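You operate a simulated robot arm through the tools that you are given. There is no shell and no other tool. Be economical: measure what you need, move in short steps, check, and stop when the job is done.

The job below is to be done with a simulated robot arm. You get a single attempt, and the scene is never put back.

TASK
Put the grey-cap vial on the top of the prep bench away on the top of the side table. Put the grey-cap bottle that says "6" from the bench behind the tall white tube rack on the bench beyond the small grey unit and the grey-cap bottle marked "4" on the bench between the hatch and the light box. Put the purple-cap bottle on the shaker table beside the shaker. Fetch the brown-cap bottle and stand it on top of the purple box. Take the brown-cap vial and leave it on the bench in front of the bath. Fetch the red-cap vial and stand it on the top of the stir bench. Take the small flask and put it on the shaker table beside the shaker. Any order will do. Set down upright: grey-cap vial, grey-cap bottle, purple-cap bottle, brown-cap bottle, brown-cap vial, red-cap vial, small flask.

Only the result counts: the job must be done as asked and must still hold three seconds after the hand-in. Knocking over, shifting, dropping, spilling or breaking anything else fails it. A push-on lid holds only when it is set on centred and level and pressed home; a screw cap is set on level and turned clockwise until tight.

THE ROBOT
A 7-joint arm with a vacuum gripper on a trunk, on a base that drives. Base frame: it is fixed to the floor where the robot stands at the start and does not move with it; the origin is under the middle of the robot, x ahead of it, y to its left, z up. Readings come in m, rad, newtons and seconds.
Its first joint turns from -2.897 to 2.897 rad. Places, roughly: bench between the hatch and the light box (26x20 c [-1.24, -0.88, 0.9]; bench beyond the small grey unit (48x12 cm) [-0.76, 1.36, 0.9]; bench in front of the bath (17x60 cm) [-0.28, 2.76, 0.9]; brown-cap bottle [1, 1.75, 1]; brown-cap vial (4x4x8 cm) [1, 2.1, 0.9]; grey-cap bottle [-0.75, 2, 1]; grey-cap vial (4x4x8 cm) [0.8, 0, 0.9]; purple box [1.25, 3.25, 1]; purple-cap bottle [1, 1.75, 1]; red-cap vial (4x4x8 cm) [1, 2.2, 0.9]; shaker table beside the shaker (60x25 cm) [1.42, 2.7, 0.9]; small flask (7x7x11 cm) [1.4, 2.2, 0.9]; top of the side table [1.3, 2.1, 0.9]; top of the stir bench [1.2, 1.1, 0.9]. Payload 1.06 kg.
Tool frame: the origin (TCP) lies in the middle of the cups' lips, and z points out of the cups. The gripper has 1 cup of 0.024 m across, covering 0.024 by 0.024 m (tool x, y); the bellows give 0.008 m. With the vacuum on, a cup seals on a smooth face that it is pressed against (1 to 4 N); it does not hold porous or soft things. The pull reaches 23 N.
Orientation is told as [roll, pitch, yaw] about the base's x, y, z axes, in that order, counted from this pose: with the cups facing straight down, the tool's x points along the base's -x, its y along +y and its z along -z.

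THE INTERFACE
- The arm moves only by the tool step_arm. Its argument "series" is a list of rows, each a list of 3 entries, a list of its own where there are three numbers: the shift along the base's x, y, z in m, then the turn, a rotation vector about the base's x, y, z in rad, then the vacuum: 1 switches it on, 0 off. In form: [[[x, y, z], [rx, ry, rz], valve], ...]. A call has 1 to 8 rows; each row is the pose to reach, as a shift and turn from the pose commanded when the call began. Each row takes 0.2 s and may step no farther than 0.05 m and 0.15 rad from the row before; otherwise, or with a gripper value out of range, the whole call is refused. A pose out of reach is approached as far as the arm can. The call stops where the force on the tool passes 40 N (or 10 N more than at its start, if that is more) or the arm is blocked; 0.2 s more then pass. The pull builds up within a second once a cup has sealed. Time passes only in rows, and 0.2 s behind the last, so rows that repeat a pose give it time. It gives the time, the measured TCP pose, the force on the tool (base axes) and the pull of the vacuum at its end, in the units of the frame above (readings bear some noise), with the torque about the TCP (base axes, N m) and any sound that the robot's microphone picked up.
- Cameras (640 x 400 px; columns grow to the right, rows downward): "scene" is now at [0.1687, 0.1745, 1.4738]; the picture's right is [-0.26, -0.97, 0.00], its down [-0.67, 0.18, -0.72] and it looks along [0.70, -0.19, -0.69] (base axes); focal length 287 px, centre (320, 200). "wrist" rides on the gripper at [0.078, 0.019, -0.096] in the tool frame; the picture's right is [-0.24, 0.97, 0.00], its down [-0.71, -0.17, -0.69] and it looks along [-0.67, -0.16, 0.73] (tool axes); focal length 243 px, centre (320, 200). There is no depth. A picture from a camera that has moved, and an enlarged one, comes with that camera's place and axes in the base frame and with its lens. The place of the scene camera against the robot may be out by one fixed shift of up to 0.025 m in any direction.
- get_image(camera): a new picture of that camera. It takes no simulated time.
- drive_base(legs): drives the robot by 1 to 6 legs, each [ahead, left, turn to the left] in m, m and rad, along the robot's own axes; the way and the turn of a leg run together, so that a leg with both is an arc; at most 1.5 m and 3.142 rad a leg. The arm and the cameras ride along, it lands a little off, and it stops where it bumps. It gives what a move gives.
- aim_head(pan, tilt): turns the head with the scene camera to pan (to the left, within 2.094 rad either way) and tilt (down, from -0.506 to 1.204), counted from straight ahead of the robot. It gives what a move gives.
- close_up(camera, box): a new picture of the part [left, top, right, bottom] of that camera's present view, enlarged. It takes no simulated time.
- job_done(): hands the job in; it is judged then, once.

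Go step by step. Nothing tells you exact positions but the pictures and the camera data: compare them with the known pose of the tool, close in by small moves and look again before you grip or let go. The budget is 483 turns and 220 pictures, counting those below and the enlarged ones. Unless the task says otherwise, let go and move clear before handing in, and close with one line.

The tools are called after "Call:" as name(argument=value, ...) on one line, values as JSON. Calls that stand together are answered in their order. step_arm: Moves the arm, as the interface text tells. Its arguments: {"type":"object","properties":{"series":{"type":"array","items":{"type":"array"}}},"required":["series"]} The other tools are called the same way: drive_base (legs) drives the base; aim_head (pan, tilt) turns the head that bears the scene camera; get_image (camera) takes a picture; close_up (camera, box) takes an enlarged picture of a part of a camera's view; job_done () hands the job in.

At the start:

```text
time_s: 0.0
tcp_pos: [0.5564, 0.1955, 1.1169]
tcp_rot: [0.0, 0.001, 0.0]
contact_force: [0.2, -1.4, 0.6]
ft_torque: [0.0, -0.01, -0.01]
pull: 0.0
robot x, y, heading: [0.0043, 0.0007, -0.001]
head pan, tilt: [-0.262, 0.761]
```

scene: 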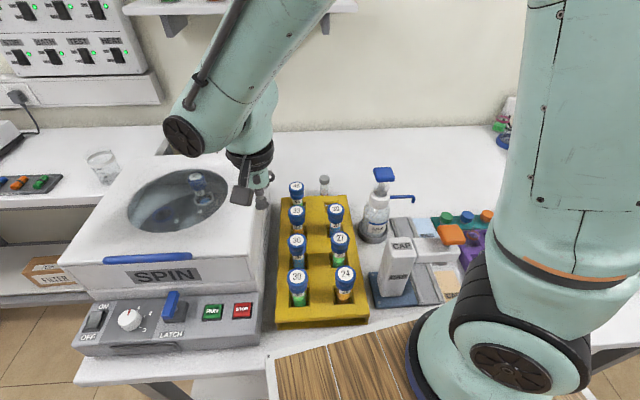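
wrist: 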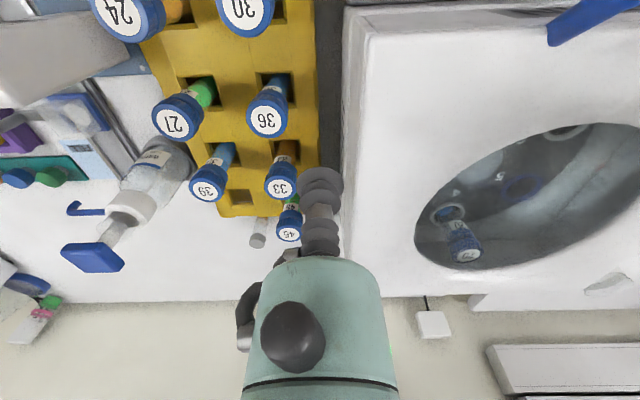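

I see the prep bench with a centrifuge, a yellow rack and a grey-cap vial behind the rack. First I look around the room.

Call:
close_up(camera="scene", box=[240, 140, 440, 265])

Call:
aim_head(pan=1.0, tilt=0.4)

Call:
get_image(camera="scene")

Call:
aim_head(pan=2.0, tilt=0.4)

Call:
get_image(camera="scene")

Call:
aim_head(pan=-2.0, tilt=0.4)

Call:
get_image(camera="scene")

```text
3.20 times, centred on (340, 202) of scene
camera zoom: at [0.1687, 0.1745, 1.4738], right [-0.26, -0.97, 0.0], down [-0.67, 0.18, -0.72], along [0.7, -0.19, -0.69], focal length 917 px, centre (256, 192)
```

zoom: 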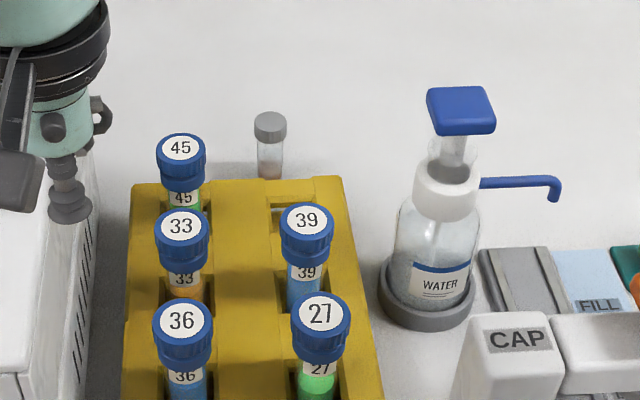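

```text
time_s: 1.4
tcp_pos: [0.5566, 0.1952, 1.1177]
tcp_rot: [0.0, 0.0, 0.0]
contact_force: [0.6, 0.6, 0.6]
ft_torque: [0.04, -0.01, -0.01]
pull: 0.1
robot x, y, heading: [-0.0006, -0.0014, 0.001]
head pan, tilt: [1.0, 0.4]
```

```text
216 pictures are left
camera scene: at [0.1392, 0.2737, 1.5057], right [0.84, -0.54, 0.0], down [-0.21, -0.33, -0.92], along [0.5, 0.77, -0.39], focal length 287 px, centre (320, 200)
```

scene: 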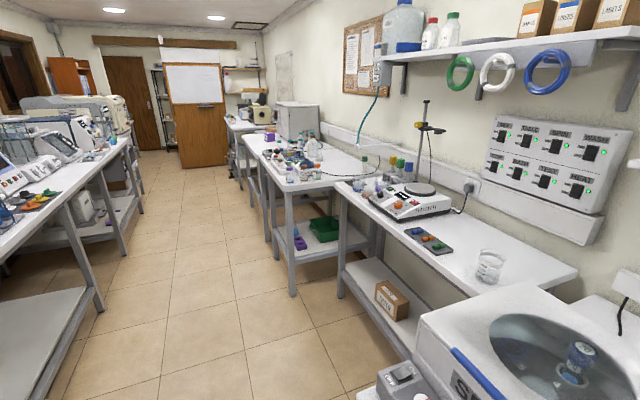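

```text
time_s: 2.7
tcp_pos: [0.5568, 0.1952, 1.1171]
tcp_rot: [0.0, 0.0, -0.002]
contact_force: [-0.6, 0.3, 0.0]
ft_torque: [0.0, 0.01, 0.0]
pull: 0.1
robot x, y, heading: [0.0033, -0.0005, -0.002]
head pan, tilt: [2.0, 0.4]
```

```text
215 pictures are left
camera scene: at [0.0506, 0.2801, 1.5057], right [0.91, 0.42, 0.0], down [0.16, -0.35, -0.92], along [-0.38, 0.84, -0.39], focal length 287 px, centre (320, 200)
```

scene: 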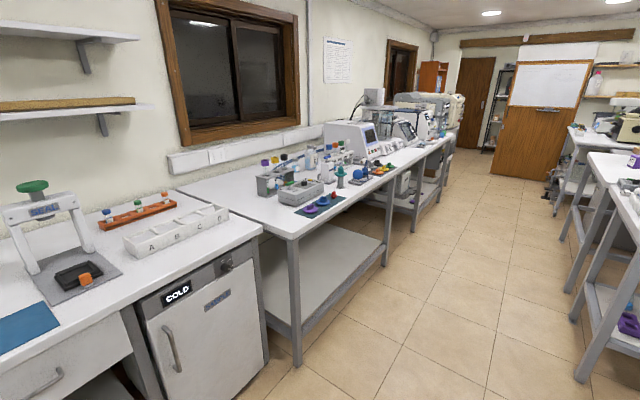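

```text
time_s: 6.0
tcp_pos: [0.5568, 0.1949, 1.119]
tcp_rot: [-0.001, -0.001, -0.001]
contact_force: [-0.9, -0.3, -0.2]
ft_torque: [0.03, -0.02, 0.01]
pull: 0.1
robot x, y, heading: [-0.0002, 0.0023, -0.004]
head pan, tilt: [-2.0, 0.4]
```

```text
214 pictures are left
camera scene: at [0.0506, 0.1116, 1.5057], right [-0.91, 0.42, 0.0], down [0.16, 0.35, -0.92], along [-0.38, -0.84, -0.39], focal length 287 px, centre (320, 200)
```

scene: 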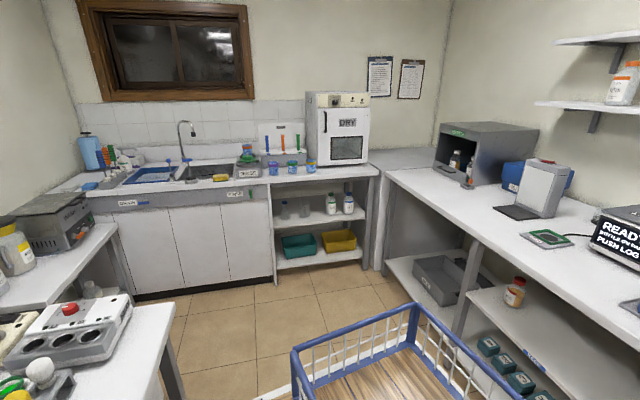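

The grey-cap vial stands just behind the rack, near x 0.8–0.9, y 0. I move the tool nearer to it, staying high, and look with the wrist camera.

Call:
step_arm(series=[[[0.0, -0.03, 0.03], [0, 0, 0], 0], [[0.04, -0.06, 0.05], [0, 0, 0], 0], [[0.08, -0.09, 0.05], [0, 0, 0], 0], [[0.12, -0.12, 0.05], [0, 0, 0], 0], [[0.15, -0.15, 0.05], [0, 0, 0], 0], [[0.18, -0.17, 0.05], [0, 0, 0], 0], [[0.2, -0.19, 0.03], [0, 0, 0], 0]])

Call:
get_image(camera="wrist")

Call:
aim_head(pan=-0.26, tilt=0.6)

Call:
get_image(camera="scene")

```text
refused: row 2 steps farther than a row can; nothing moved
```

```text
213 pictures are left
camera wrist: at [0.4778, 0.2141, 1.2134], right [0.24, 0.97, 0.0], down [0.71, -0.17, 0.68], along [0.67, -0.16, -0.73], focal length 243 px, centre (320, 200)
```

wrist: 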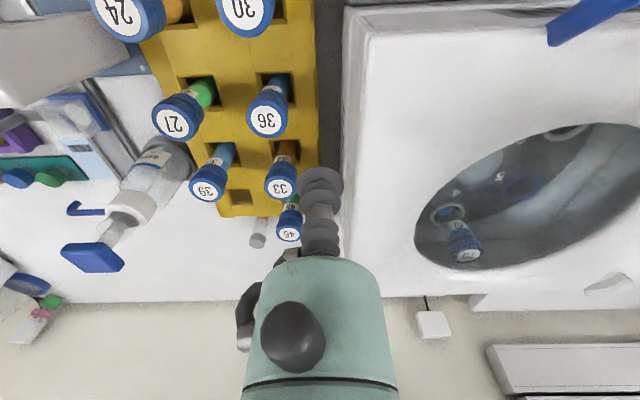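

```text
time_s: 7.7
tcp_pos: [0.5582, 0.1961, 1.1179]
tcp_rot: [-0.001, 0.0, -0.001]
contact_force: [0.4, -0.3, 0.1]
ft_torque: [0.01, 0.03, 0.0]
pull: 0.0
robot x, y, heading: [0.0032, -0.0016, 0.003]
head pan, tilt: [-0.26, 0.6]
```

```text
212 pictures are left
camera scene: at [0.1745, 0.173, 1.4875], right [-0.26, -0.97, 0.0], down [-0.55, 0.15, -0.83], along [0.8, -0.21, -0.56], focal length 287 px, centre (320, 200)
```

scene: 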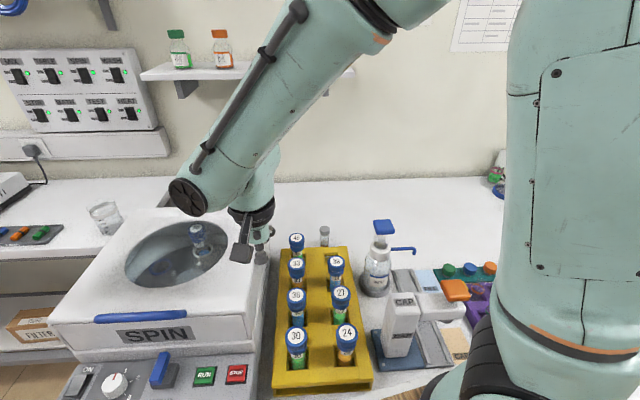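

The call was refused because one row stepped too far. I repeat the move with smaller steps.

Call:
step_arm(series=[[[0.0, -0.02, 0.04], [0, 0, 0], 0], [[0.03, -0.05, 0.06], [0, 0, 0], 0], [[0.06, -0.08, 0.06], [0, 0, 0], 0], [[0.09, -0.11, 0.06], [0, 0, 0], 0], [[0.12, -0.14, 0.06], [0, 0, 0], 0], [[0.15, -0.17, 0.06], [0, 0, 0], 0], [[0.19, -0.19, 0.05], [0, 0, 0], 0], [[0.22, -0.2, 0.02], [0, 0, 0], 0]])

Call:
get_image(camera="wrist")

Call:
get_image(camera="scene")

```text
time_s: 9.5
tcp_pos: [0.7767, -0.0032, 1.137]
tcp_rot: [0.0, -0.002, 0.0]
contact_force: [-0.4, 1.0, 0.2]
ft_torque: [-0.02, -0.03, 0.02]
pull: 0.0
robot x, y, heading: [0.0004, 0.0002, -0.003]
head pan, tilt: [-0.26, 0.6]
```

```text
211 pictures are left
camera wrist: at [0.698, 0.0156, 1.2331], right [0.24, 0.97, 0.0], down [0.71, -0.17, 0.69], along [0.67, -0.16, -0.73], focal length 243 px, centre (320, 200)
```

wrist: 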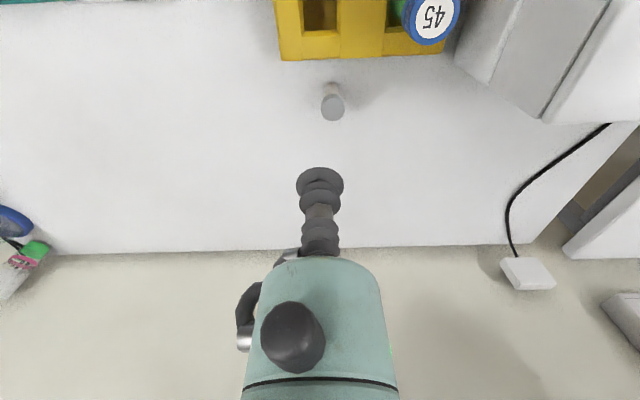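

```text
210 pictures are left
camera scene: at [0.1739, 0.1731, 1.4876], right [-0.26, -0.97, 0.0], down [-0.55, 0.15, -0.83], along [0.8, -0.21, -0.56], focal length 287 px, centre (320, 200)
```

scene: 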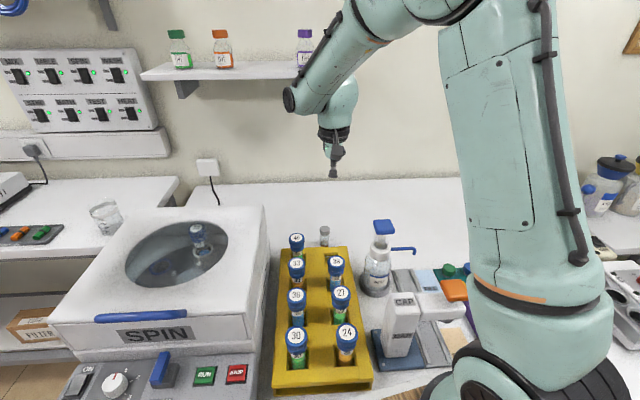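

The two wrist views put the cap top near (0.828, 0.001, 0.916). I go above it and look.

Call:
step_arm(series=[[[0.03, 0.003, -0.04], [0, 0, 0], 0], [[0.05, 0.004, -0.08], [0, 0, 0], 0], [[0.051, 0.004, -0.12], [0, 0, 0], 0], [[0.051, 0.004, -0.16], [0, 0, 0], 0], [[0.051, 0.004, -0.18], [0, 0, 0], 0]])

Call:
get_image(camera="wrist")

Call:
close_up(camera="scene", box=[270, 190, 390, 265])

```text
time_s: 10.7
tcp_pos: [0.8256, -0.0007, 0.9567]
tcp_rot: [0.0, -0.001, 0.0]
contact_force: [0.7, 0.5, 0.0]
ft_torque: [0.04, 0.01, 0.03]
pull: 0.1
robot x, y, heading: [-0.0005, 0.003, 0.005]
head pan, tilt: [-0.26, 0.6]
```

```text
209 pictures are left
camera wrist: at [0.7464, 0.0184, 1.0528], right [0.24, 0.97, 0.0], down [0.71, -0.17, 0.69], along [0.67, -0.16, -0.73], focal length 243 px, centre (320, 200)
```

wrist: 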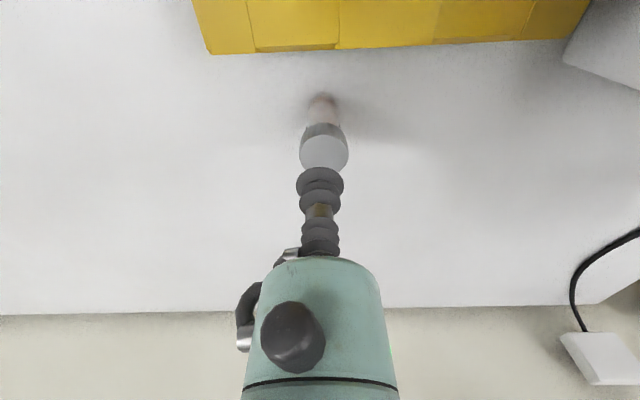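

```text
5.33 times, centred on (330, 228) of scene
camera zoom: at [0.1743, 0.173, 1.4875], right [-0.26, -0.97, 0.0], down [-0.55, 0.15, -0.83], along [0.8, -0.21, -0.56], focal length 1528 px, centre (267, 53)
```

zoom: 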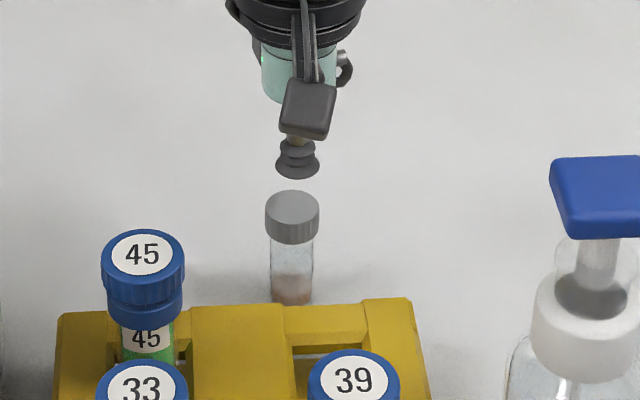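

The cup is almost above the cap. I correct a few millimetres and descend gently with the vacuum on.

Call:
step_arm(series=[[[0.005, 0.002, -0.02], [0, 0, 0], 0], [[0.005, 0.002, -0.034], [0, 0, 0], 1], [[0.005, 0.002, -0.038], [0, 0, 0], 1], [[0.005, 0.002, -0.041], [0, 0, 0], 1], [[0.005, 0.002, -0.041], [0, 0, 0], 1]])

Call:
get_image(camera="wrist")

```text
time_s: 11.9
tcp_pos: [0.832, 0.0002, 0.9182]
tcp_rot: [0.0, -0.002, 0.001]
contact_force: [-0.7, 0.7, 17.3]
ft_torque: [0.06, 0.05, -0.01]
pull: 23.0
robot x, y, heading: [0.0005, 0.0003, -0.001]
head pan, tilt: [-0.26, 0.6]
```

```text
207 pictures are left
camera wrist: at [0.7532, 0.0195, 1.0129], right [0.24, 0.97, 0.0], down [0.71, -0.17, 0.69], along [0.67, -0.16, -0.73], focal length 243 px, centre (320, 200)
```

wrist: 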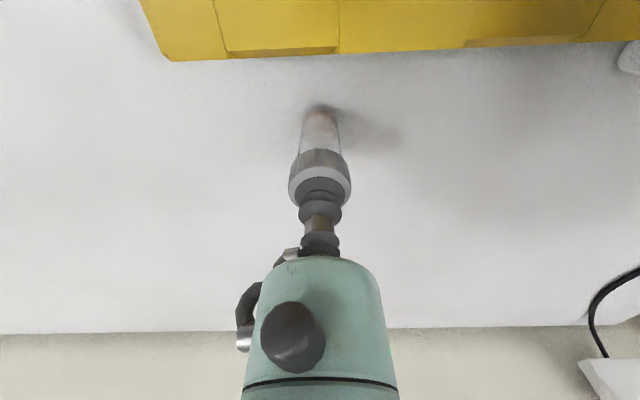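

The vial is gripped with full pull. I lift it, bring it back towards the robot and raise it for the drive.

Call:
step_arm(series=[[[0, 0, 0.03], [0, 0, 0], 1], [[0, 0, 0.08], [0, 0, 0], 1], [[0, 0, 0.13], [0, 0, 0], 1], [[0, 0, 0.18], [0, 0, 0], 1], [[0, 0, 0.23], [0, 0, 0], 1], [[-0.03, 0.02, 0.26], [0, 0, 0], 1], [[-0.07, 0.04, 0.28], [0, 0, 0], 1], [[-0.11, 0.06, 0.28], [0, 0, 0], 1]])

Call:
step_arm(series=[[[-0.04, 0.02, 0], [0, 0, 0], 1], [[-0.08, 0.04, 0], [0, 0, 0], 1], [[-0.12, 0.06, 0], [0, 0, 0], 1], [[-0.16, 0.08, 0], [0, 0, 0], 1], [[-0.2, 0.1, 0], [0, 0, 0], 1]])

Call:
aim_head(pan=0.6, tilt=0.5)

Call:
get_image(camera="scene")

```text
time_s: 13.7
tcp_pos: [0.7239, 0.0625, 1.1963]
tcp_rot: [0.0, 0.003, -0.001]
contact_force: [-0.5, 0.3, -0.3]
ft_torque: [0.01, 0.03, -0.03]
pull: 22.8
robot x, y, heading: [-0.0017, 0.0048, -0.0]
head pan, tilt: [-0.26, 0.6]
```

```text
time_s: 14.9
tcp_pos: [0.523, 0.1589, 1.1955]
tcp_rot: [0.001, 0.001, 0.0]
contact_force: [0.3, -0.1, -0.5]
ft_torque: [0.05, 0.03, 0.02]
pull: 22.8
robot x, y, heading: [-0.0049, 0.0037, 0.002]
head pan, tilt: [-0.26, 0.6]
```

```text
time_s: 16.1
tcp_pos: [0.5228, 0.1585, 1.1957]
tcp_rot: [0.001, 0.0, 0.0]
contact_force: [-0.4, 0.5, -1.2]
ft_torque: [0.0, 0.02, 0.03]
pull: 23.4
robot x, y, heading: [0.0008, -0.0044, -0.006]
head pan, tilt: [0.6, 0.499]
```

```text
206 pictures are left
camera scene: at [0.1642, 0.2471, 1.4966], right [0.56, -0.83, 0.0], down [-0.4, -0.27, -0.88], along [0.72, 0.5, -0.48], focal length 287 px, centre (320, 200)
```

scene: 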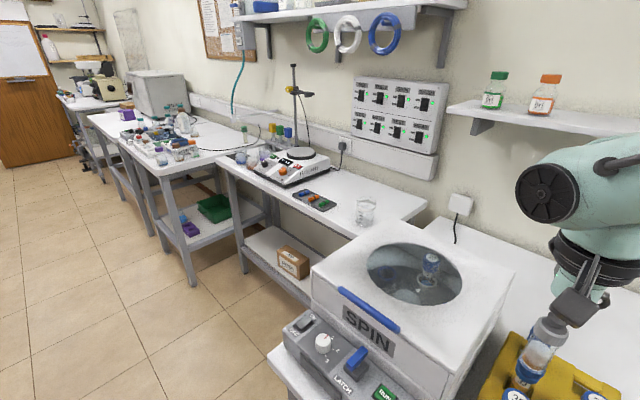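

The way along the benches is clear. I drive left 1.5 m and look at the side table.

Call:
drive_base(legs=[[0, 1.5, 0]])

Call:
aim_head(pan=0.35, tilt=0.6)

Call:
get_image(camera="scene")

```text
time_s: 23.4
tcp_pos: [0.5266, 1.6382, 1.1976]
tcp_rot: [0.001, 0.001, -0.003]
contact_force: [0.0, 0.0, -1.2]
ft_torque: [-0.01, 0.01, 0.01]
pull: 23.1
robot x, y, heading: [0.0013, 1.4839, -0.003]
head pan, tilt: [0.6, 0.499]
```

```text
time_s: 24.2
tcp_pos: [0.5271, 1.6374, 1.196]
tcp_rot: [0.0, 0.0, -0.005]
contact_force: [-1.1, 0.0, -0.8]
ft_torque: [0.0, 0.0, 0.02]
pull: 23.2
robot x, y, heading: [0.004, 1.4835, 0.002]
head pan, tilt: [0.351, 0.6]
```

```text
205 pictures are left
camera scene: at [0.1756, 1.7069, 1.4875], right [0.34, -0.94, 0.0], down [-0.53, -0.19, -0.83], along [0.78, 0.28, -0.56], focal length 287 px, centre (320, 200)
```

scene: 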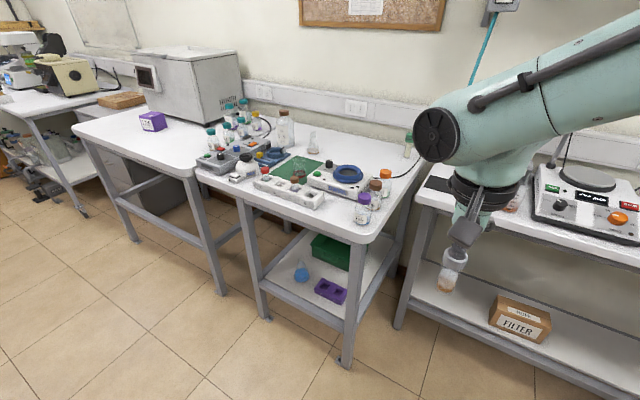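

I see the side table with the purple-cap, brown-cap, vials and flask, and beyond it the shaker table with the purple box. I drive nearer and look down.

Call:
close_up(camera="scene", box=[180, 90, 440, 252])

Call:
drive_base(legs=[[0.3, 0.4, 0]])

Call:
aim_head(pan=0.1, tilt=0.75)

Call:
get_image(camera="scene")

Call:
get_image(camera="wrist")

```text
2.46 times, centred on (310, 171) of scene
camera zoom: at [0.1756, 1.7069, 1.4875], right [0.34, -0.94, 0.0], down [-0.53, -0.19, -0.83], along [0.78, 0.28, -0.56], focal length 705 px, centre (345, 271)
```

zoom: 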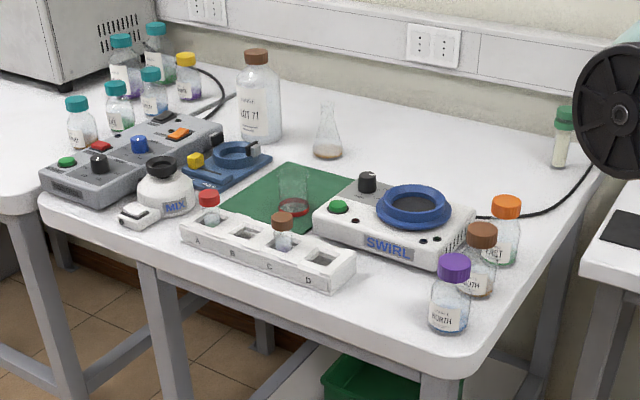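

```text
time_s: 27.2
tcp_pos: [0.8232, 2.0476, 1.1964]
tcp_rot: [0.0, 0.0, 0.007]
contact_force: [0.2, -0.2, -0.5]
ft_torque: [0.01, 0.01, 0.02]
pull: 22.7
robot x, y, heading: [0.3001, 1.8831, 0.007]
head pan, tilt: [0.351, 0.6]
```

```text
time_s: 27.9
tcp_pos: [0.8242, 2.0479, 1.1967]
tcp_rot: [0.0, 0.0, 0.007]
contact_force: [-0.2, 0.0, -0.6]
ft_torque: [0.03, 0.0, -0.02]
pull: 22.8
robot x, y, heading: [0.2994, 1.8837, 0.008]
head pan, tilt: [0.099, 0.75]
```

```text
203 pictures are left
camera scene: at [0.4717, 2.0899, 1.4747], right [0.11, -0.99, 0.0], down [-0.68, -0.07, -0.73], along [0.73, 0.08, -0.68], focal length 287 px, centre (320, 200)
```

scene: 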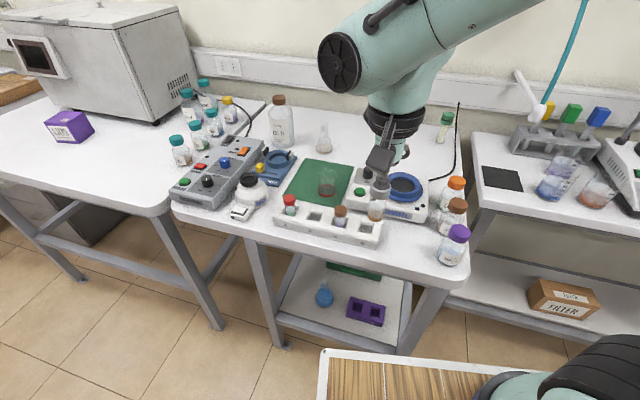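

```text
202 pictures are left
camera wrist: at [0.7447, 2.0659, 1.2921], right [0.23, 0.97, 0.0], down [0.71, -0.17, 0.68], along [0.67, -0.16, -0.73], focal length 243 px, centre (320, 200)
```

wrist: 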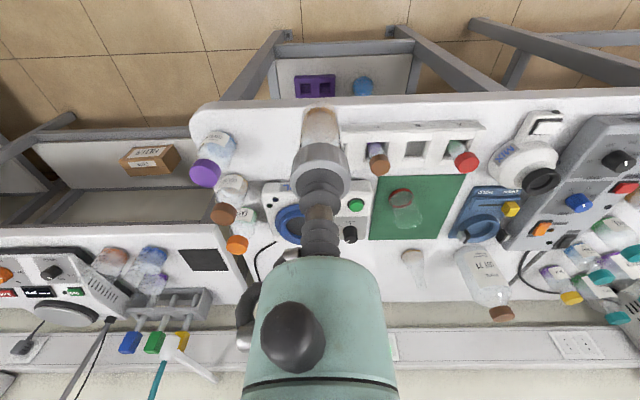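

The side table has a free spot at its front, near (1.00, 1.885), between the purple-cap bottle and the white rack. I carry the vial over it and look.

Call:
step_arm(series=[[[0.03, -0.03, 0], [0, 0, 0], 1], [[0.06, -0.06, 0], [0, 0, 0], 1], [[0.09, -0.09, 0], [0, 0, 0], 1], [[0.12, -0.12, 0], [0, 0, 0], 1], [[0.15, -0.145, 0], [0, 0, 0], 1], [[0.176, -0.163, -0.03], [0, 0, 0], 1], [[0.176, -0.163, -0.08], [0, 0, 0], 1], [[0.176, -0.163, -0.13], [0, 0, 0], 1]])

Call:
get_image(camera="wrist")

Call:
close_up(camera="scene", box=[270, 120, 510, 270])

```text
time_s: 29.7
tcp_pos: [0.9994, 1.8823, 1.0678]
tcp_rot: [0.0, -0.003, 0.005]
contact_force: [-0.7, 0.7, -0.1]
ft_torque: [-0.01, -0.02, -0.02]
pull: 23.0
robot x, y, heading: [0.2992, 1.886, 0.011]
head pan, tilt: [0.099, 0.75]
```

```text
201 pictures are left
camera wrist: at [0.9205, 1.9006, 1.1632], right [0.23, 0.97, 0.0], down [0.71, -0.17, 0.69], along [0.67, -0.16, -0.73], focal length 243 px, centre (320, 200)
```

wrist: 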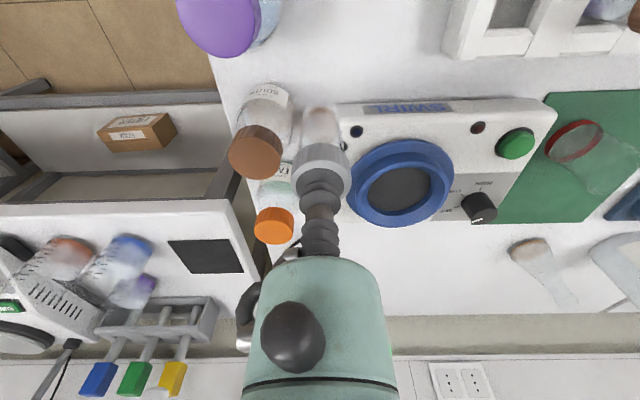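

```text
2.67 times, centred on (390, 195) of scene
camera zoom: at [0.4712, 2.0897, 1.4747], right [0.11, -0.99, 0.0], down [-0.68, -0.07, -0.73], along [0.73, 0.08, -0.68], focal length 764 px, centre (133, 213)
```

zoom: 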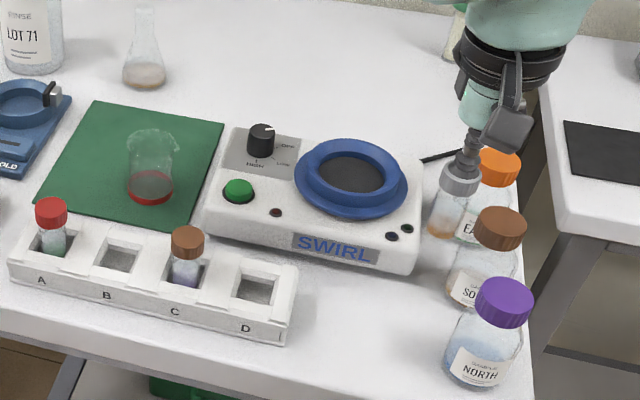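

The landing spot at (1.0, 1.90) is clear. I shift 2 cm left and lower to just above the table.

Call:
step_arm(series=[[[0, 0.02, -0.03], [0, 0, 0], 1], [[0, 0.02, -0.07], [0, 0, 0], 1], [[0, 0.02, -0.11], [0, 0, 0], 1], [[0, 0.02, -0.13], [0, 0, 0], 1], [[0, 0.02, -0.135], [0, 0, 0], 1]])

Call:
close_up(camera="scene", box=[350, 180, 478, 260])

Call:
get_image(camera="wrist")

```text
time_s: 30.6
tcp_pos: [1.0056, 1.9053, 0.9655]
tcp_rot: [0.003, -0.016, 0.008]
contact_force: [-2.1, -2.0, 41.3]
ft_torque: [-0.06, 0.02, 0.01]
pull: 22.5
robot x, y, heading: [0.3018, 1.883, 0.01]
head pan, tilt: [0.099, 0.75]
stopped in row 4: the force on the tool passed its limit at 100 N (the readings are from after the stop); the commanded pose is now the measured one
```

```text
5.00 times, centred on (414, 220) of scene
camera zoom: at [0.4703, 2.0898, 1.4748], right [0.11, -0.99, 0.0], down [-0.68, -0.07, -0.73], along [0.73, 0.08, -0.68], focal length 1433 px, centre (-150, 100)
```

zoom: 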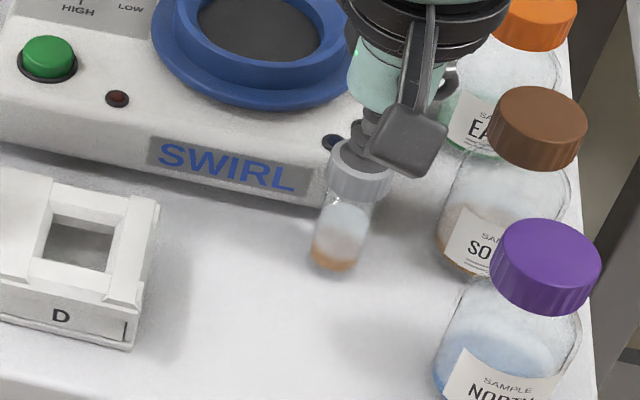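

```text
198 pictures are left
camera wrist: at [0.9246, 1.9222, 1.0597], right [0.23, 0.97, 0.01], down [0.7, -0.17, 0.7], along [0.68, -0.15, -0.72], focal length 243 px, centre (320, 200)
```

wrist: 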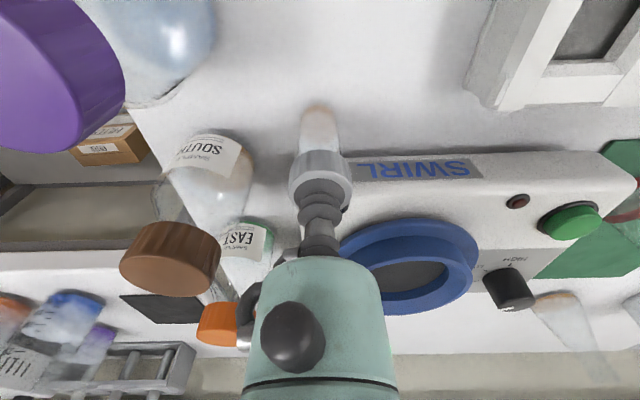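

The side table is higher than the prep bench: contact came at about z 0.966. I lift a little, level out, shift 2 cm to the front and then set the vial down in small steps.

Call:
step_arm(series=[[[0, 0, 0.01], [-0.003, 0.016, 0], 1], [[-0.01, 0, 0.02], [-0.003, 0.016, 0], 1], [[-0.02, 0, 0.012], [-0.003, 0.016, 0], 1], [[-0.022, 0, 0.006], [-0.003, 0.016, 0], 1], [[-0.022, 0, 0.006], [-0.003, 0.016, 0], 1]])

Call:
close_up(camera="scene", box=[350, 180, 478, 260])

```text
time_s: 31.8
tcp_pos: [0.984, 1.9048, 0.968]
tcp_rot: [0.001, 0.003, 0.006]
contact_force: [-0.4, -0.4, 5.1]
ft_torque: [0.02, 0.02, 0.01]
pull: 23.4
robot x, y, heading: [0.3001, 1.8813, 0.002]
head pan, tilt: [0.099, 0.75]
```

```text
5.00 times, centred on (414, 220) of scene
camera zoom: at [0.4716, 2.0898, 1.4747], right [0.11, -0.99, 0.0], down [-0.68, -0.07, -0.73], along [0.73, 0.08, -0.68], focal length 1433 px, centre (-150, 100)
```

zoom: 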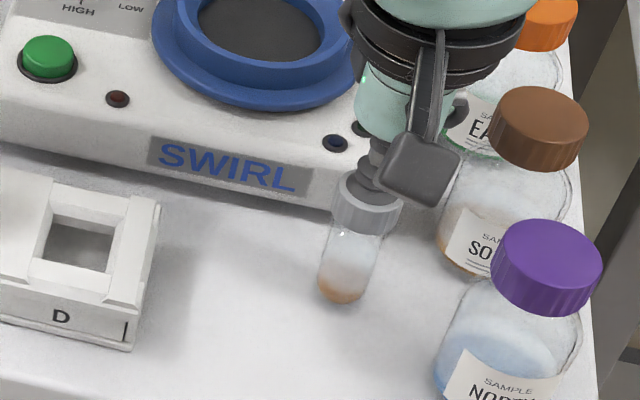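

The vial stands on the table with 5 N of contact. I release and rise.

Call:
step_arm(series=[[[0, 0, 0.0], [0, 0, 0], 0], [[0, 0, 0], [0, 0, 0], 0], [[0, 0, 0], [0, 0, 0], 0], [[0, 0, 0.004], [0, 0, 0], 0], [[0, 0, 0.04], [0, 0, 0], 0], [[0, 0, 0.08], [0, 0, 0], 0], [[0, -0.03, 0.11], [0, 0, 0], 0], [[0, -0.06, 0.13], [0, 0, 0], 0]])

Call:
get_image(camera="wrist")

Call:
close_up(camera="scene", box=[350, 180, 510, 280])

```text
time_s: 33.6
tcp_pos: [0.9807, 1.8461, 1.0979]
tcp_rot: [-0.001, 0.005, 0.007]
contact_force: [0.2, 0.0, -0.6]
ft_torque: [-0.01, 0.03, 0.01]
pull: 0.1
robot x, y, heading: [0.3049, 1.8857, 0.006]
head pan, tilt: [0.099, 0.75]
```

```text
196 pictures are left
camera wrist: at [0.9026, 1.8652, 1.1938], right [0.23, 0.97, 0.0], down [0.71, -0.17, 0.68], along [0.66, -0.16, -0.73], focal length 243 px, centre (320, 200)
```

wrist: 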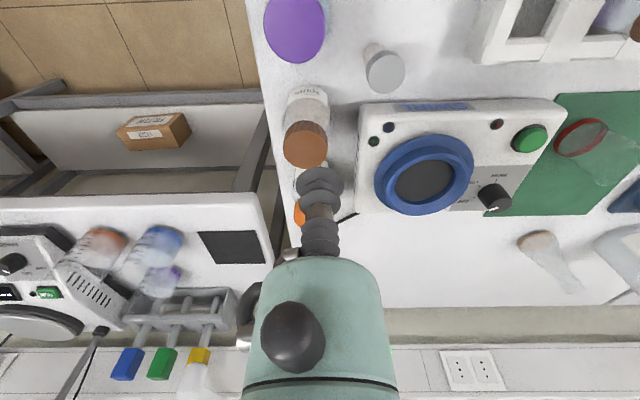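

```text
4.00 times, centred on (430, 230) of scene
camera zoom: at [0.4719, 2.0901, 1.4746], right [0.11, -0.99, 0.0], down [-0.68, -0.07, -0.73], along [0.73, 0.08, -0.68], focal length 1146 px, centre (-120, 80)
```

zoom: 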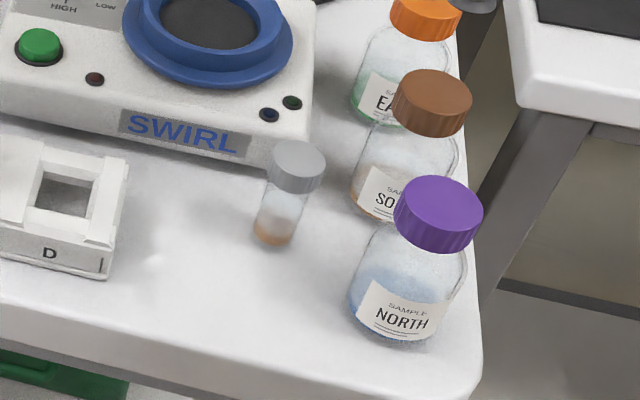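

The grey-cap vial stands well. Triangulating the purple cap from two wrist views gives its top near (0.924, 1.843, 0.993); I go above it.

Call:
step_arm(series=[[[-0.04, -0.003, 0], [0, 0, 0], 0], [[-0.057, -0.003, -0.03], [0, 0, 0], 0], [[-0.057, -0.003, -0.065], [0, 0, 0], 0]])

Call:
get_image(camera="wrist")

Call:
close_up(camera="scene", box=[390, 180, 518, 260])

```text
time_s: 34.4
tcp_pos: [0.9248, 1.8398, 1.0314]
tcp_rot: [-0.003, 0.005, 0.008]
contact_force: [0.1, 0.1, 1.7]
ft_torque: [0.03, -0.01, 0.0]
pull: 0.0
robot x, y, heading: [0.302, 1.8816, 0.009]
head pan, tilt: [0.099, 0.75]
```

```text
194 pictures are left
camera wrist: at [0.8461, 1.859, 1.1277], right [0.23, 0.97, 0.0], down [0.71, -0.17, 0.68], along [0.66, -0.16, -0.73], focal length 243 px, centre (320, 200)
```

wrist: 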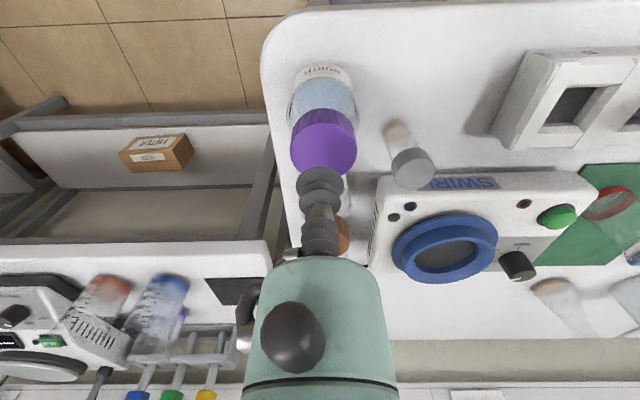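

```text
5.00 times, centred on (454, 220) of scene
camera zoom: at [0.4715, 2.0897, 1.4747], right [0.11, -0.99, 0.0], down [-0.68, -0.07, -0.73], along [0.73, 0.08, -0.68], focal length 1433 px, centre (-350, 100)
```

zoom: 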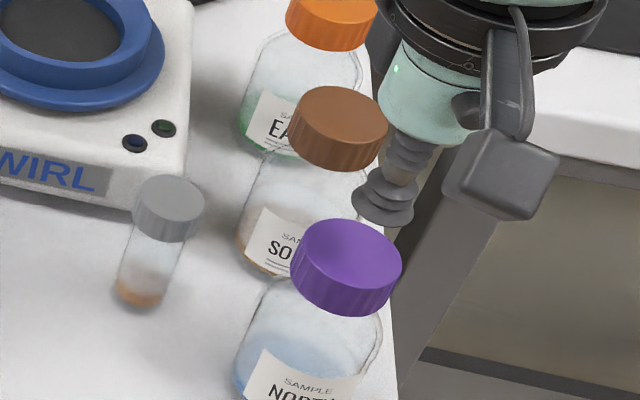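

The cup is nearly centred over the purple cap. I descend in fine steps with the vacuum on.

Call:
step_arm(series=[[[0.0, 0.003, -0.02], [0, 0, 0], 0], [[0.0, 0.003, -0.032], [0, 0, 0], 1], [[0.0, 0.003, -0.036], [0, 0, 0], 1], [[0.0, 0.003, -0.038], [0, 0, 0], 1], [[0.0, 0.003, -0.038], [0, 0, 0], 1]])

```text
time_s: 35.6
tcp_pos: [0.9258, 1.8439, 0.9948]
tcp_rot: [-0.002, 0.003, 0.007]
contact_force: [0.7, 2.5, 11.9]
ft_torque: [0.02, -0.05, 0.02]
pull: 22.5
robot x, y, heading: [0.3014, 1.8811, 0.01]
head pan, tilt: [0.099, 0.75]
```

Purple cap gripped. I lift and then drive left towards the shaker table.

Call:
step_arm(series=[[[0, 0, 0.02], [0, 0, 0], 1], [[0, 0, 0.06], [0, 0, 0], 1], [[0, 0, 0.11], [0, 0, 0], 1], [[0, 0, 0.16], [0, 0, 0], 1], [[0, 0, 0.21], [0, 0, 0], 1], [[-0.03, 0, 0.24], [0, 0, 0], 1]])

Call:
drive_base(legs=[[0.1, 0.75, 0]])

Call:
aim_head(pan=0.1, tilt=0.65)

Call:
get_image(camera="scene")

Call:
get_image(camera="wrist")

```text
time_s: 37.0
tcp_pos: [0.8973, 1.8428, 1.2337]
tcp_rot: [-0.001, 0.005, 0.008]
contact_force: [1.8, 0.5, -2.4]
ft_torque: [-0.02, -0.01, 0.0]
pull: 23.1
robot x, y, heading: [0.3005, 1.8847, 0.008]
head pan, tilt: [0.099, 0.75]
```

```text
time_s: 41.0
tcp_pos: [0.9957, 2.5647, 1.2347]
tcp_rot: [-0.002, 0.006, 0.006]
contact_force: [0.0, -0.2, -2.0]
ft_torque: [-0.01, 0.01, 0.02]
pull: 23.3
robot x, y, heading: [0.3994, 2.6026, 0.005]
head pan, tilt: [0.099, 0.75]
```

```text
time_s: 41.6
tcp_pos: [0.9959, 2.5663, 1.2341]
tcp_rot: [-0.003, 0.004, 0.007]
contact_force: [-0.6, -0.3, -1.2]
ft_torque: [-0.02, 0.01, -0.01]
pull: 22.5
robot x, y, heading: [0.3993, 2.6085, 0.012]
head pan, tilt: [0.099, 0.649]
```

```text
192 pictures are left
camera scene: at [0.5734, 2.8122, 1.4832], right [0.11, -0.99, 0.0], down [-0.6, -0.06, -0.8], along [0.79, 0.08, -0.6], focal length 287 px, centre (320, 200)
```

scene: 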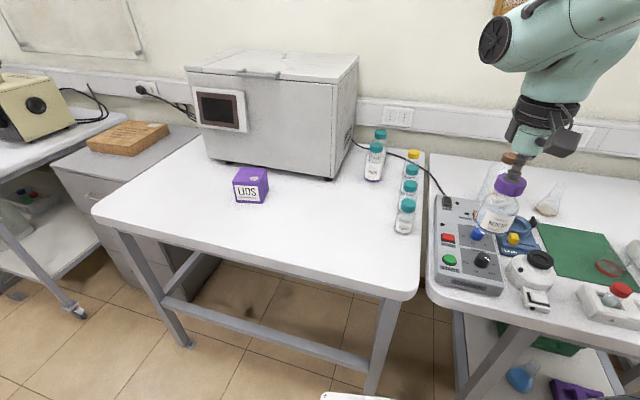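

```text
191 pictures are left
camera wrist: at [0.9172, 2.5837, 1.3304], right [0.23, 0.97, 0.0], down [0.71, -0.17, 0.68], along [0.66, -0.16, -0.73], focal length 243 px, centre (320, 200)
```

wrist: 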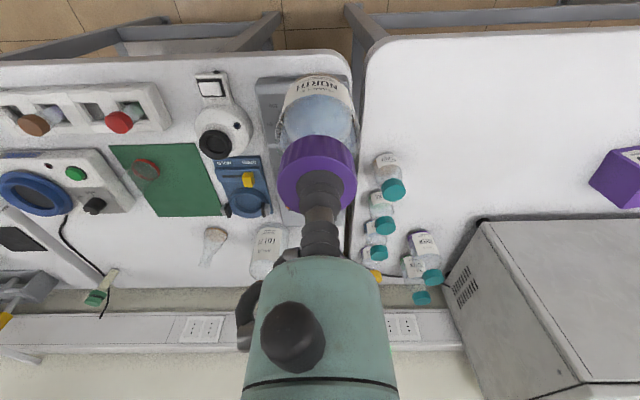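

The shaker is the big box; the free part of the region beside it is near (1.2–1.45, 2.68–2.82), next to the teal-cap bottles. I carry the purple-cap bottle to about (1.32, 2.76).

Call:
step_arm(series=[[[0.04, 0.024, 0], [0, 0, 0], 1], [[0.08, 0.048, 0], [0, 0, 0], 1], [[0.12, 0.072, 0], [0, 0, 0], 1], [[0.16, 0.096, 0], [0, 0, 0], 1], [[0.2, 0.12, 0], [0, 0, 0], 1], [[0.24, 0.145, 0], [0, 0, 0], 1], [[0.28, 0.17, 0], [0, 0, 0], 1], [[0.322, 0.194, -0.01], [0, 0, 0], 1]])

Call:
step_arm(series=[[[0, 0, -0.04], [0, 0, 0], 1], [[0, 0, -0.08], [0, 0, 0], 1], [[0, 0, -0.11], [0, 0, 0], 1]])

Call:
get_image(camera="wrist")

Call:
get_image(camera="scene")

```text
time_s: 43.4
tcp_pos: [1.3189, 2.757, 1.2287]
tcp_rot: [0.001, 0.002, 0.007]
contact_force: [-0.4, 0.2, -0.6]
ft_torque: [0.02, -0.01, 0.01]
pull: 22.7
robot x, y, heading: [0.3958, 2.6082, 0.003]
head pan, tilt: [0.099, 0.649]
```

```text
time_s: 44.2
tcp_pos: [1.3194, 2.7567, 1.1148]
tcp_rot: [-0.003, 0.004, 0.007]
contact_force: [0.1, -0.5, -1.7]
ft_torque: [-0.01, -0.01, 0.03]
pull: 22.6
robot x, y, heading: [0.401, 2.6041, 0.008]
head pan, tilt: [0.099, 0.649]
```

```text
190 pictures are left
camera wrist: at [1.2401, 2.7767, 1.2108], right [0.23, 0.97, 0.0], down [0.71, -0.17, 0.68], along [0.66, -0.16, -0.73], focal length 243 px, centre (320, 200)
```

wrist: 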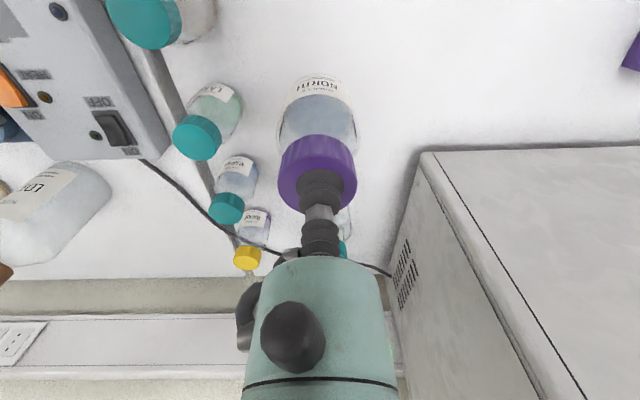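

```text
189 pictures are left
camera scene: at [0.5732, 2.8122, 1.4833], right [0.11, -0.99, 0.0], down [-0.6, -0.06, -0.8], along [0.79, 0.08, -0.6], focal length 287 px, centre (320, 200)
```

scene: 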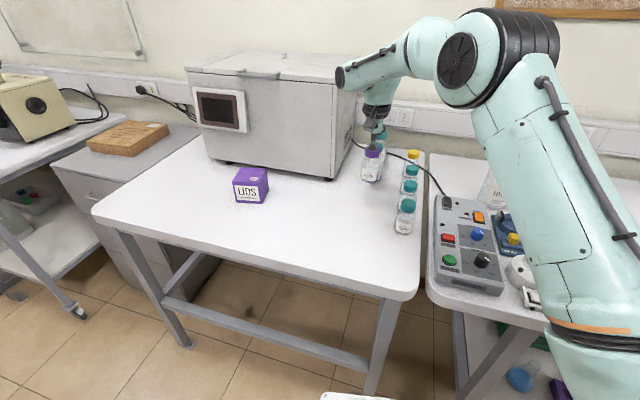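

The spot below is clear. I lower to a couple of cm above the expected contact, then creep.

Call:
step_arm(series=[[[0, 0, -0.03], [0, 0, 0], 1], [[0, 0, -0.06], [0, 0, 0], 1], [[0, 0, -0.08], [0, 0, 0], 1], [[0, 0, -0.09], [0, 0, 0], 1], [[0, 0, -0.095], [0, 0, 0], 1]])

Call:
close_up(camera="scene", box=[330, 140, 442, 240])

```text
time_s: 45.4
tcp_pos: [1.3178, 2.7587, 1.0198]
tcp_rot: [-0.002, 0.005, 0.007]
contact_force: [-0.3, 0.3, -2.4]
ft_torque: [0.0, 0.03, 0.0]
pull: 23.0
robot x, y, heading: [0.4011, 2.6057, 0.008]
head pan, tilt: [0.099, 0.649]
```

```text
4.00 times, centred on (386, 190) of scene
camera zoom: at [0.5733, 2.8122, 1.4832], right [0.11, -0.99, 0.0], down [-0.6, -0.06, -0.8], along [0.79, 0.08, -0.6], focal length 1146 px, centre (56, 240)
```

zoom: 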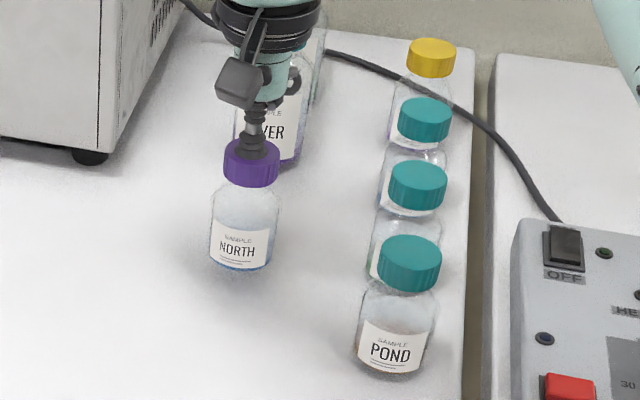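

Still above the table. I creep down in 4 mm rows.

Call:
step_arm(series=[[[0, 0, -0.004], [0, 0, 0], 1], [[0, 0, -0.008], [0, 0, 0], 1], [[0, 0, -0.012], [0, 0, 0], 1], [[0, 0, -0.016], [0, 0, 0], 1], [[0, 0, -0.02], [0, 0, 0], 1], [[0, 0, -0.022], [0, 0, 0], 1], [[0, 0, -0.024], [0, 0, 0], 1]])

```text
time_s: 47.0
tcp_pos: [1.3172, 2.7591, 0.9981]
tcp_rot: [0.001, 0.001, 0.004]
contact_force: [-3.7, -2.9, 19.1]
ft_torque: [-0.03, -0.02, -0.02]
pull: 22.7
robot x, y, heading: [0.4008, 2.605, 0.006]
head pan, tilt: [0.099, 0.649]
```

Contact at about 0.998, so this table has the same height as the side table. I release and rise.

Call:
step_arm(series=[[[0, 0, 0.002], [0, 0, 0], 1], [[0, 0, 0.002], [0, 0, 0], 0], [[0, 0, 0.002], [0, 0, 0], 0], [[0, 0, 0.002], [0, 0, 0], 0], [[0, 0, 0.006], [0, 0, 0], 0], [[0, 0, 0.04], [0, 0, 0], 0], [[0, 0, 0.09], [0, 0, 0], 0], [[0, 0, 0.14], [0, 0, 0], 0]])

Call:
get_image(camera="wrist")

Call:
close_up(camera="scene", box=[330, 140, 442, 240])

```text
time_s: 48.8
tcp_pos: [1.3175, 2.7599, 1.1355]
tcp_rot: [-0.001, 0.005, 0.007]
contact_force: [-0.5, -1.7, 0.1]
ft_torque: [0.01, 0.02, 0.01]
pull: 0.0
robot x, y, heading: [0.4012, 2.6075, 0.01]
head pan, tilt: [0.099, 0.649]
```

```text
187 pictures are left
camera wrist: at [1.2385, 2.7787, 1.2309], right [0.23, 0.97, 0.0], down [0.71, -0.17, 0.68], along [0.66, -0.16, -0.73], focal length 243 px, centre (320, 200)
```

wrist: 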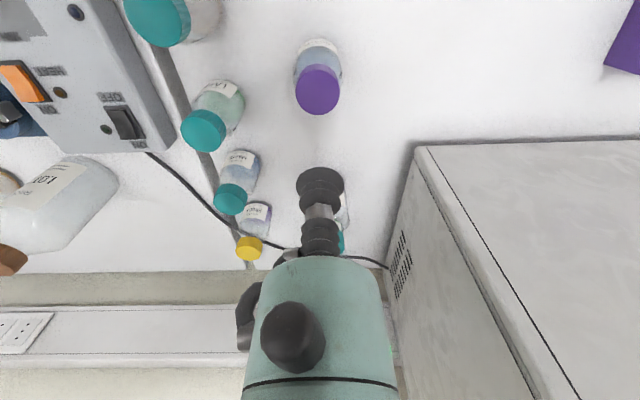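

```text
4.00 times, centred on (386, 190) of scene
camera zoom: at [0.5737, 2.8123, 1.4832], right [0.11, -0.99, 0.0], down [-0.6, -0.06, -0.8], along [0.79, 0.08, -0.6], focal length 1146 px, centre (56, 240)
```

zoom: 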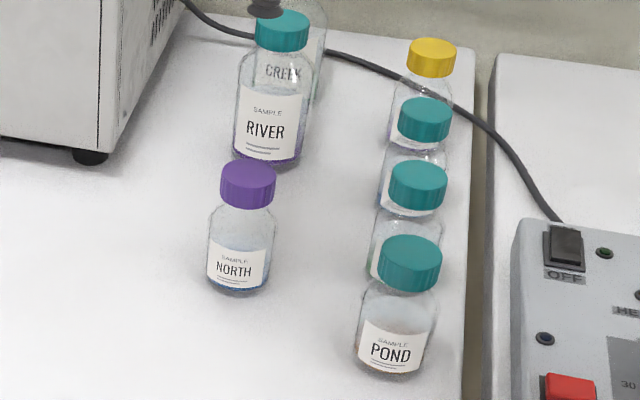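

The purple-cap bottle stands beside the shaker. Next the flask: I retract the arm and drive back right a bit to look at it.

Call:
step_arm(series=[[[0, -0.0, 0.04], [0, 0, 0], 0], [[-0.045, -0.015, 0.05], [0, 0, 0], 0], [[-0.09, -0.03, 0.05], [0, 0, 0], 0], [[-0.135, -0.04, 0.05], [0, 0, 0], 0], [[-0.18, -0.05, 0.05], [0, 0, 0], 0], [[-0.225, -0.06, 0.05], [0, 0, 0], 0]])

Call:
drive_base(legs=[[0.08, -0.4, 0]])

Call:
get_image(camera="wrist")

Call:
get_image(camera="scene")

```text
time_s: 50.2
tcp_pos: [1.0933, 2.6976, 1.1869]
tcp_rot: [-0.001, 0.004, 0.008]
contact_force: [0.7, -0.1, -1.2]
ft_torque: [-0.01, 0.06, -0.02]
pull: 0.0
robot x, y, heading: [0.4013, 2.6092, 0.008]
head pan, tilt: [0.099, 0.649]
```

```text
time_s: 52.8
tcp_pos: [1.1736, 2.2825, 1.1858]
tcp_rot: [0.0, 0.005, 0.003]
contact_force: [-0.1, 0.0, 0.2]
ft_torque: [-0.02, 0.04, 0.01]
pull: 0.1
robot x, y, heading: [0.4808, 2.1958, 0.006]
head pan, tilt: [0.099, 0.649]
```

```text
185 pictures are left
camera wrist: at [1.095, 2.3015, 1.283], right [0.23, 0.97, 0.0], down [0.71, -0.17, 0.68], along [0.66, -0.16, -0.73], focal length 243 px, centre (320, 200)
```

wrist: 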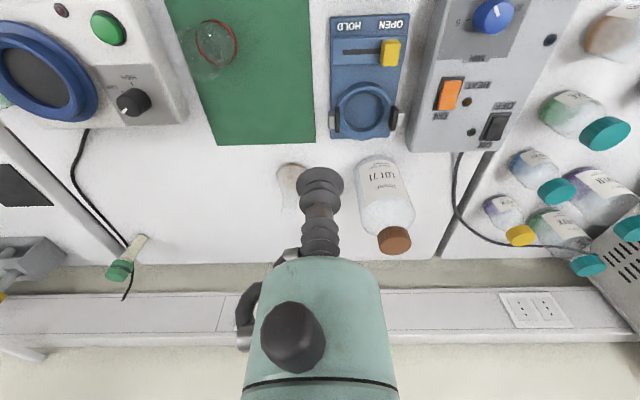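

```text
184 pictures are left
camera scene: at [0.6548, 2.3979, 1.4832], right [0.1, -0.99, 0.0], down [-0.6, -0.06, -0.8], along [0.79, 0.08, -0.6], focal length 287 px, centre (320, 200)
```

scene: 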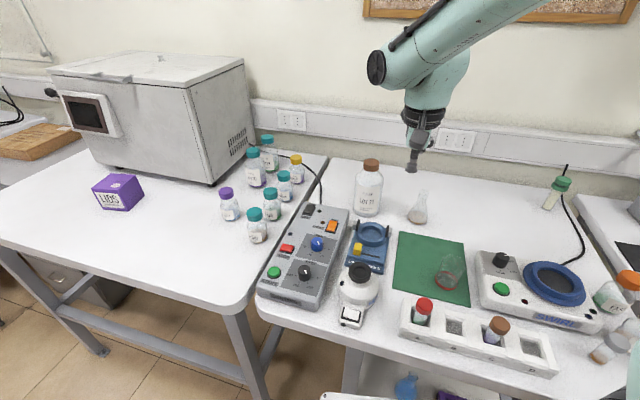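

The erlenmeyer stands behind the green mat, next to the LOT 71 bottle. I zoom in on its mouth.

Call:
close_up(camera="scene", box=[380, 170, 476, 230])

Call:
step_arm(series=[[[0, -0.05, 0], [0, 0, 0], 0], [[0, -0.1, 0.0], [0, 0, 0], 0], [[0.0, -0.14, 0.0], [0, 0, 0], 0]])

Call:
close_up(camera="wrist", box=[300, 100, 460, 260])

```text
6.67 times, centred on (428, 200) of scene
camera zoom: at [0.6548, 2.3979, 1.4832], right [0.1, -0.99, 0.0], down [-0.6, -0.06, -0.8], along [0.79, 0.08, -0.6], focal length 1911 px, centre (-400, 200)
```

zoom: 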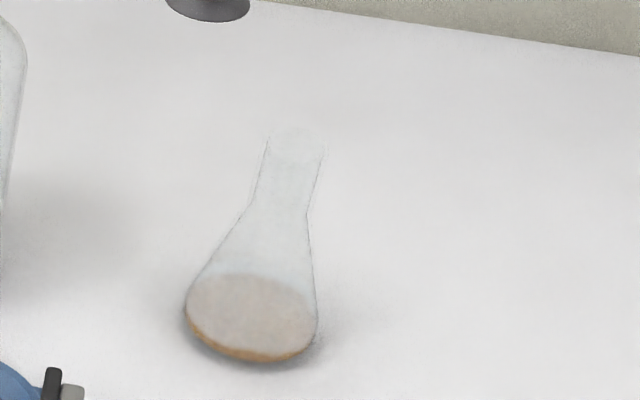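

```text
time_s: 53.6
tcp_pos: [1.1759, 2.1424, 1.1865]
tcp_rot: [-0.002, 0.003, 0.006]
contact_force: [0.9, 0.5, 0.8]
ft_torque: [0.0, -0.04, 0.01]
pull: 0.0
robot x, y, heading: [0.4803, 2.1914, 0.005]
head pan, tilt: [0.099, 0.649]
```

```text
2.50 times, centred on (380, 180) of wrist
camera zoom: at [1.0971, 2.1608, 1.2818], right [0.23, 0.97, 0.0], down [0.71, -0.17, 0.68], along [0.66, -0.16, -0.73], focal length 606 px, centre (170, 250)
```

zoom: 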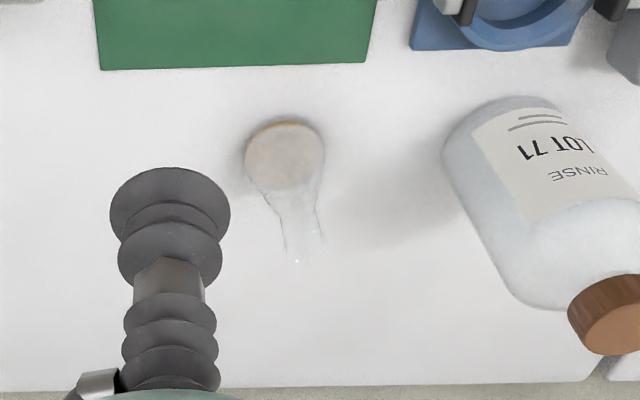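

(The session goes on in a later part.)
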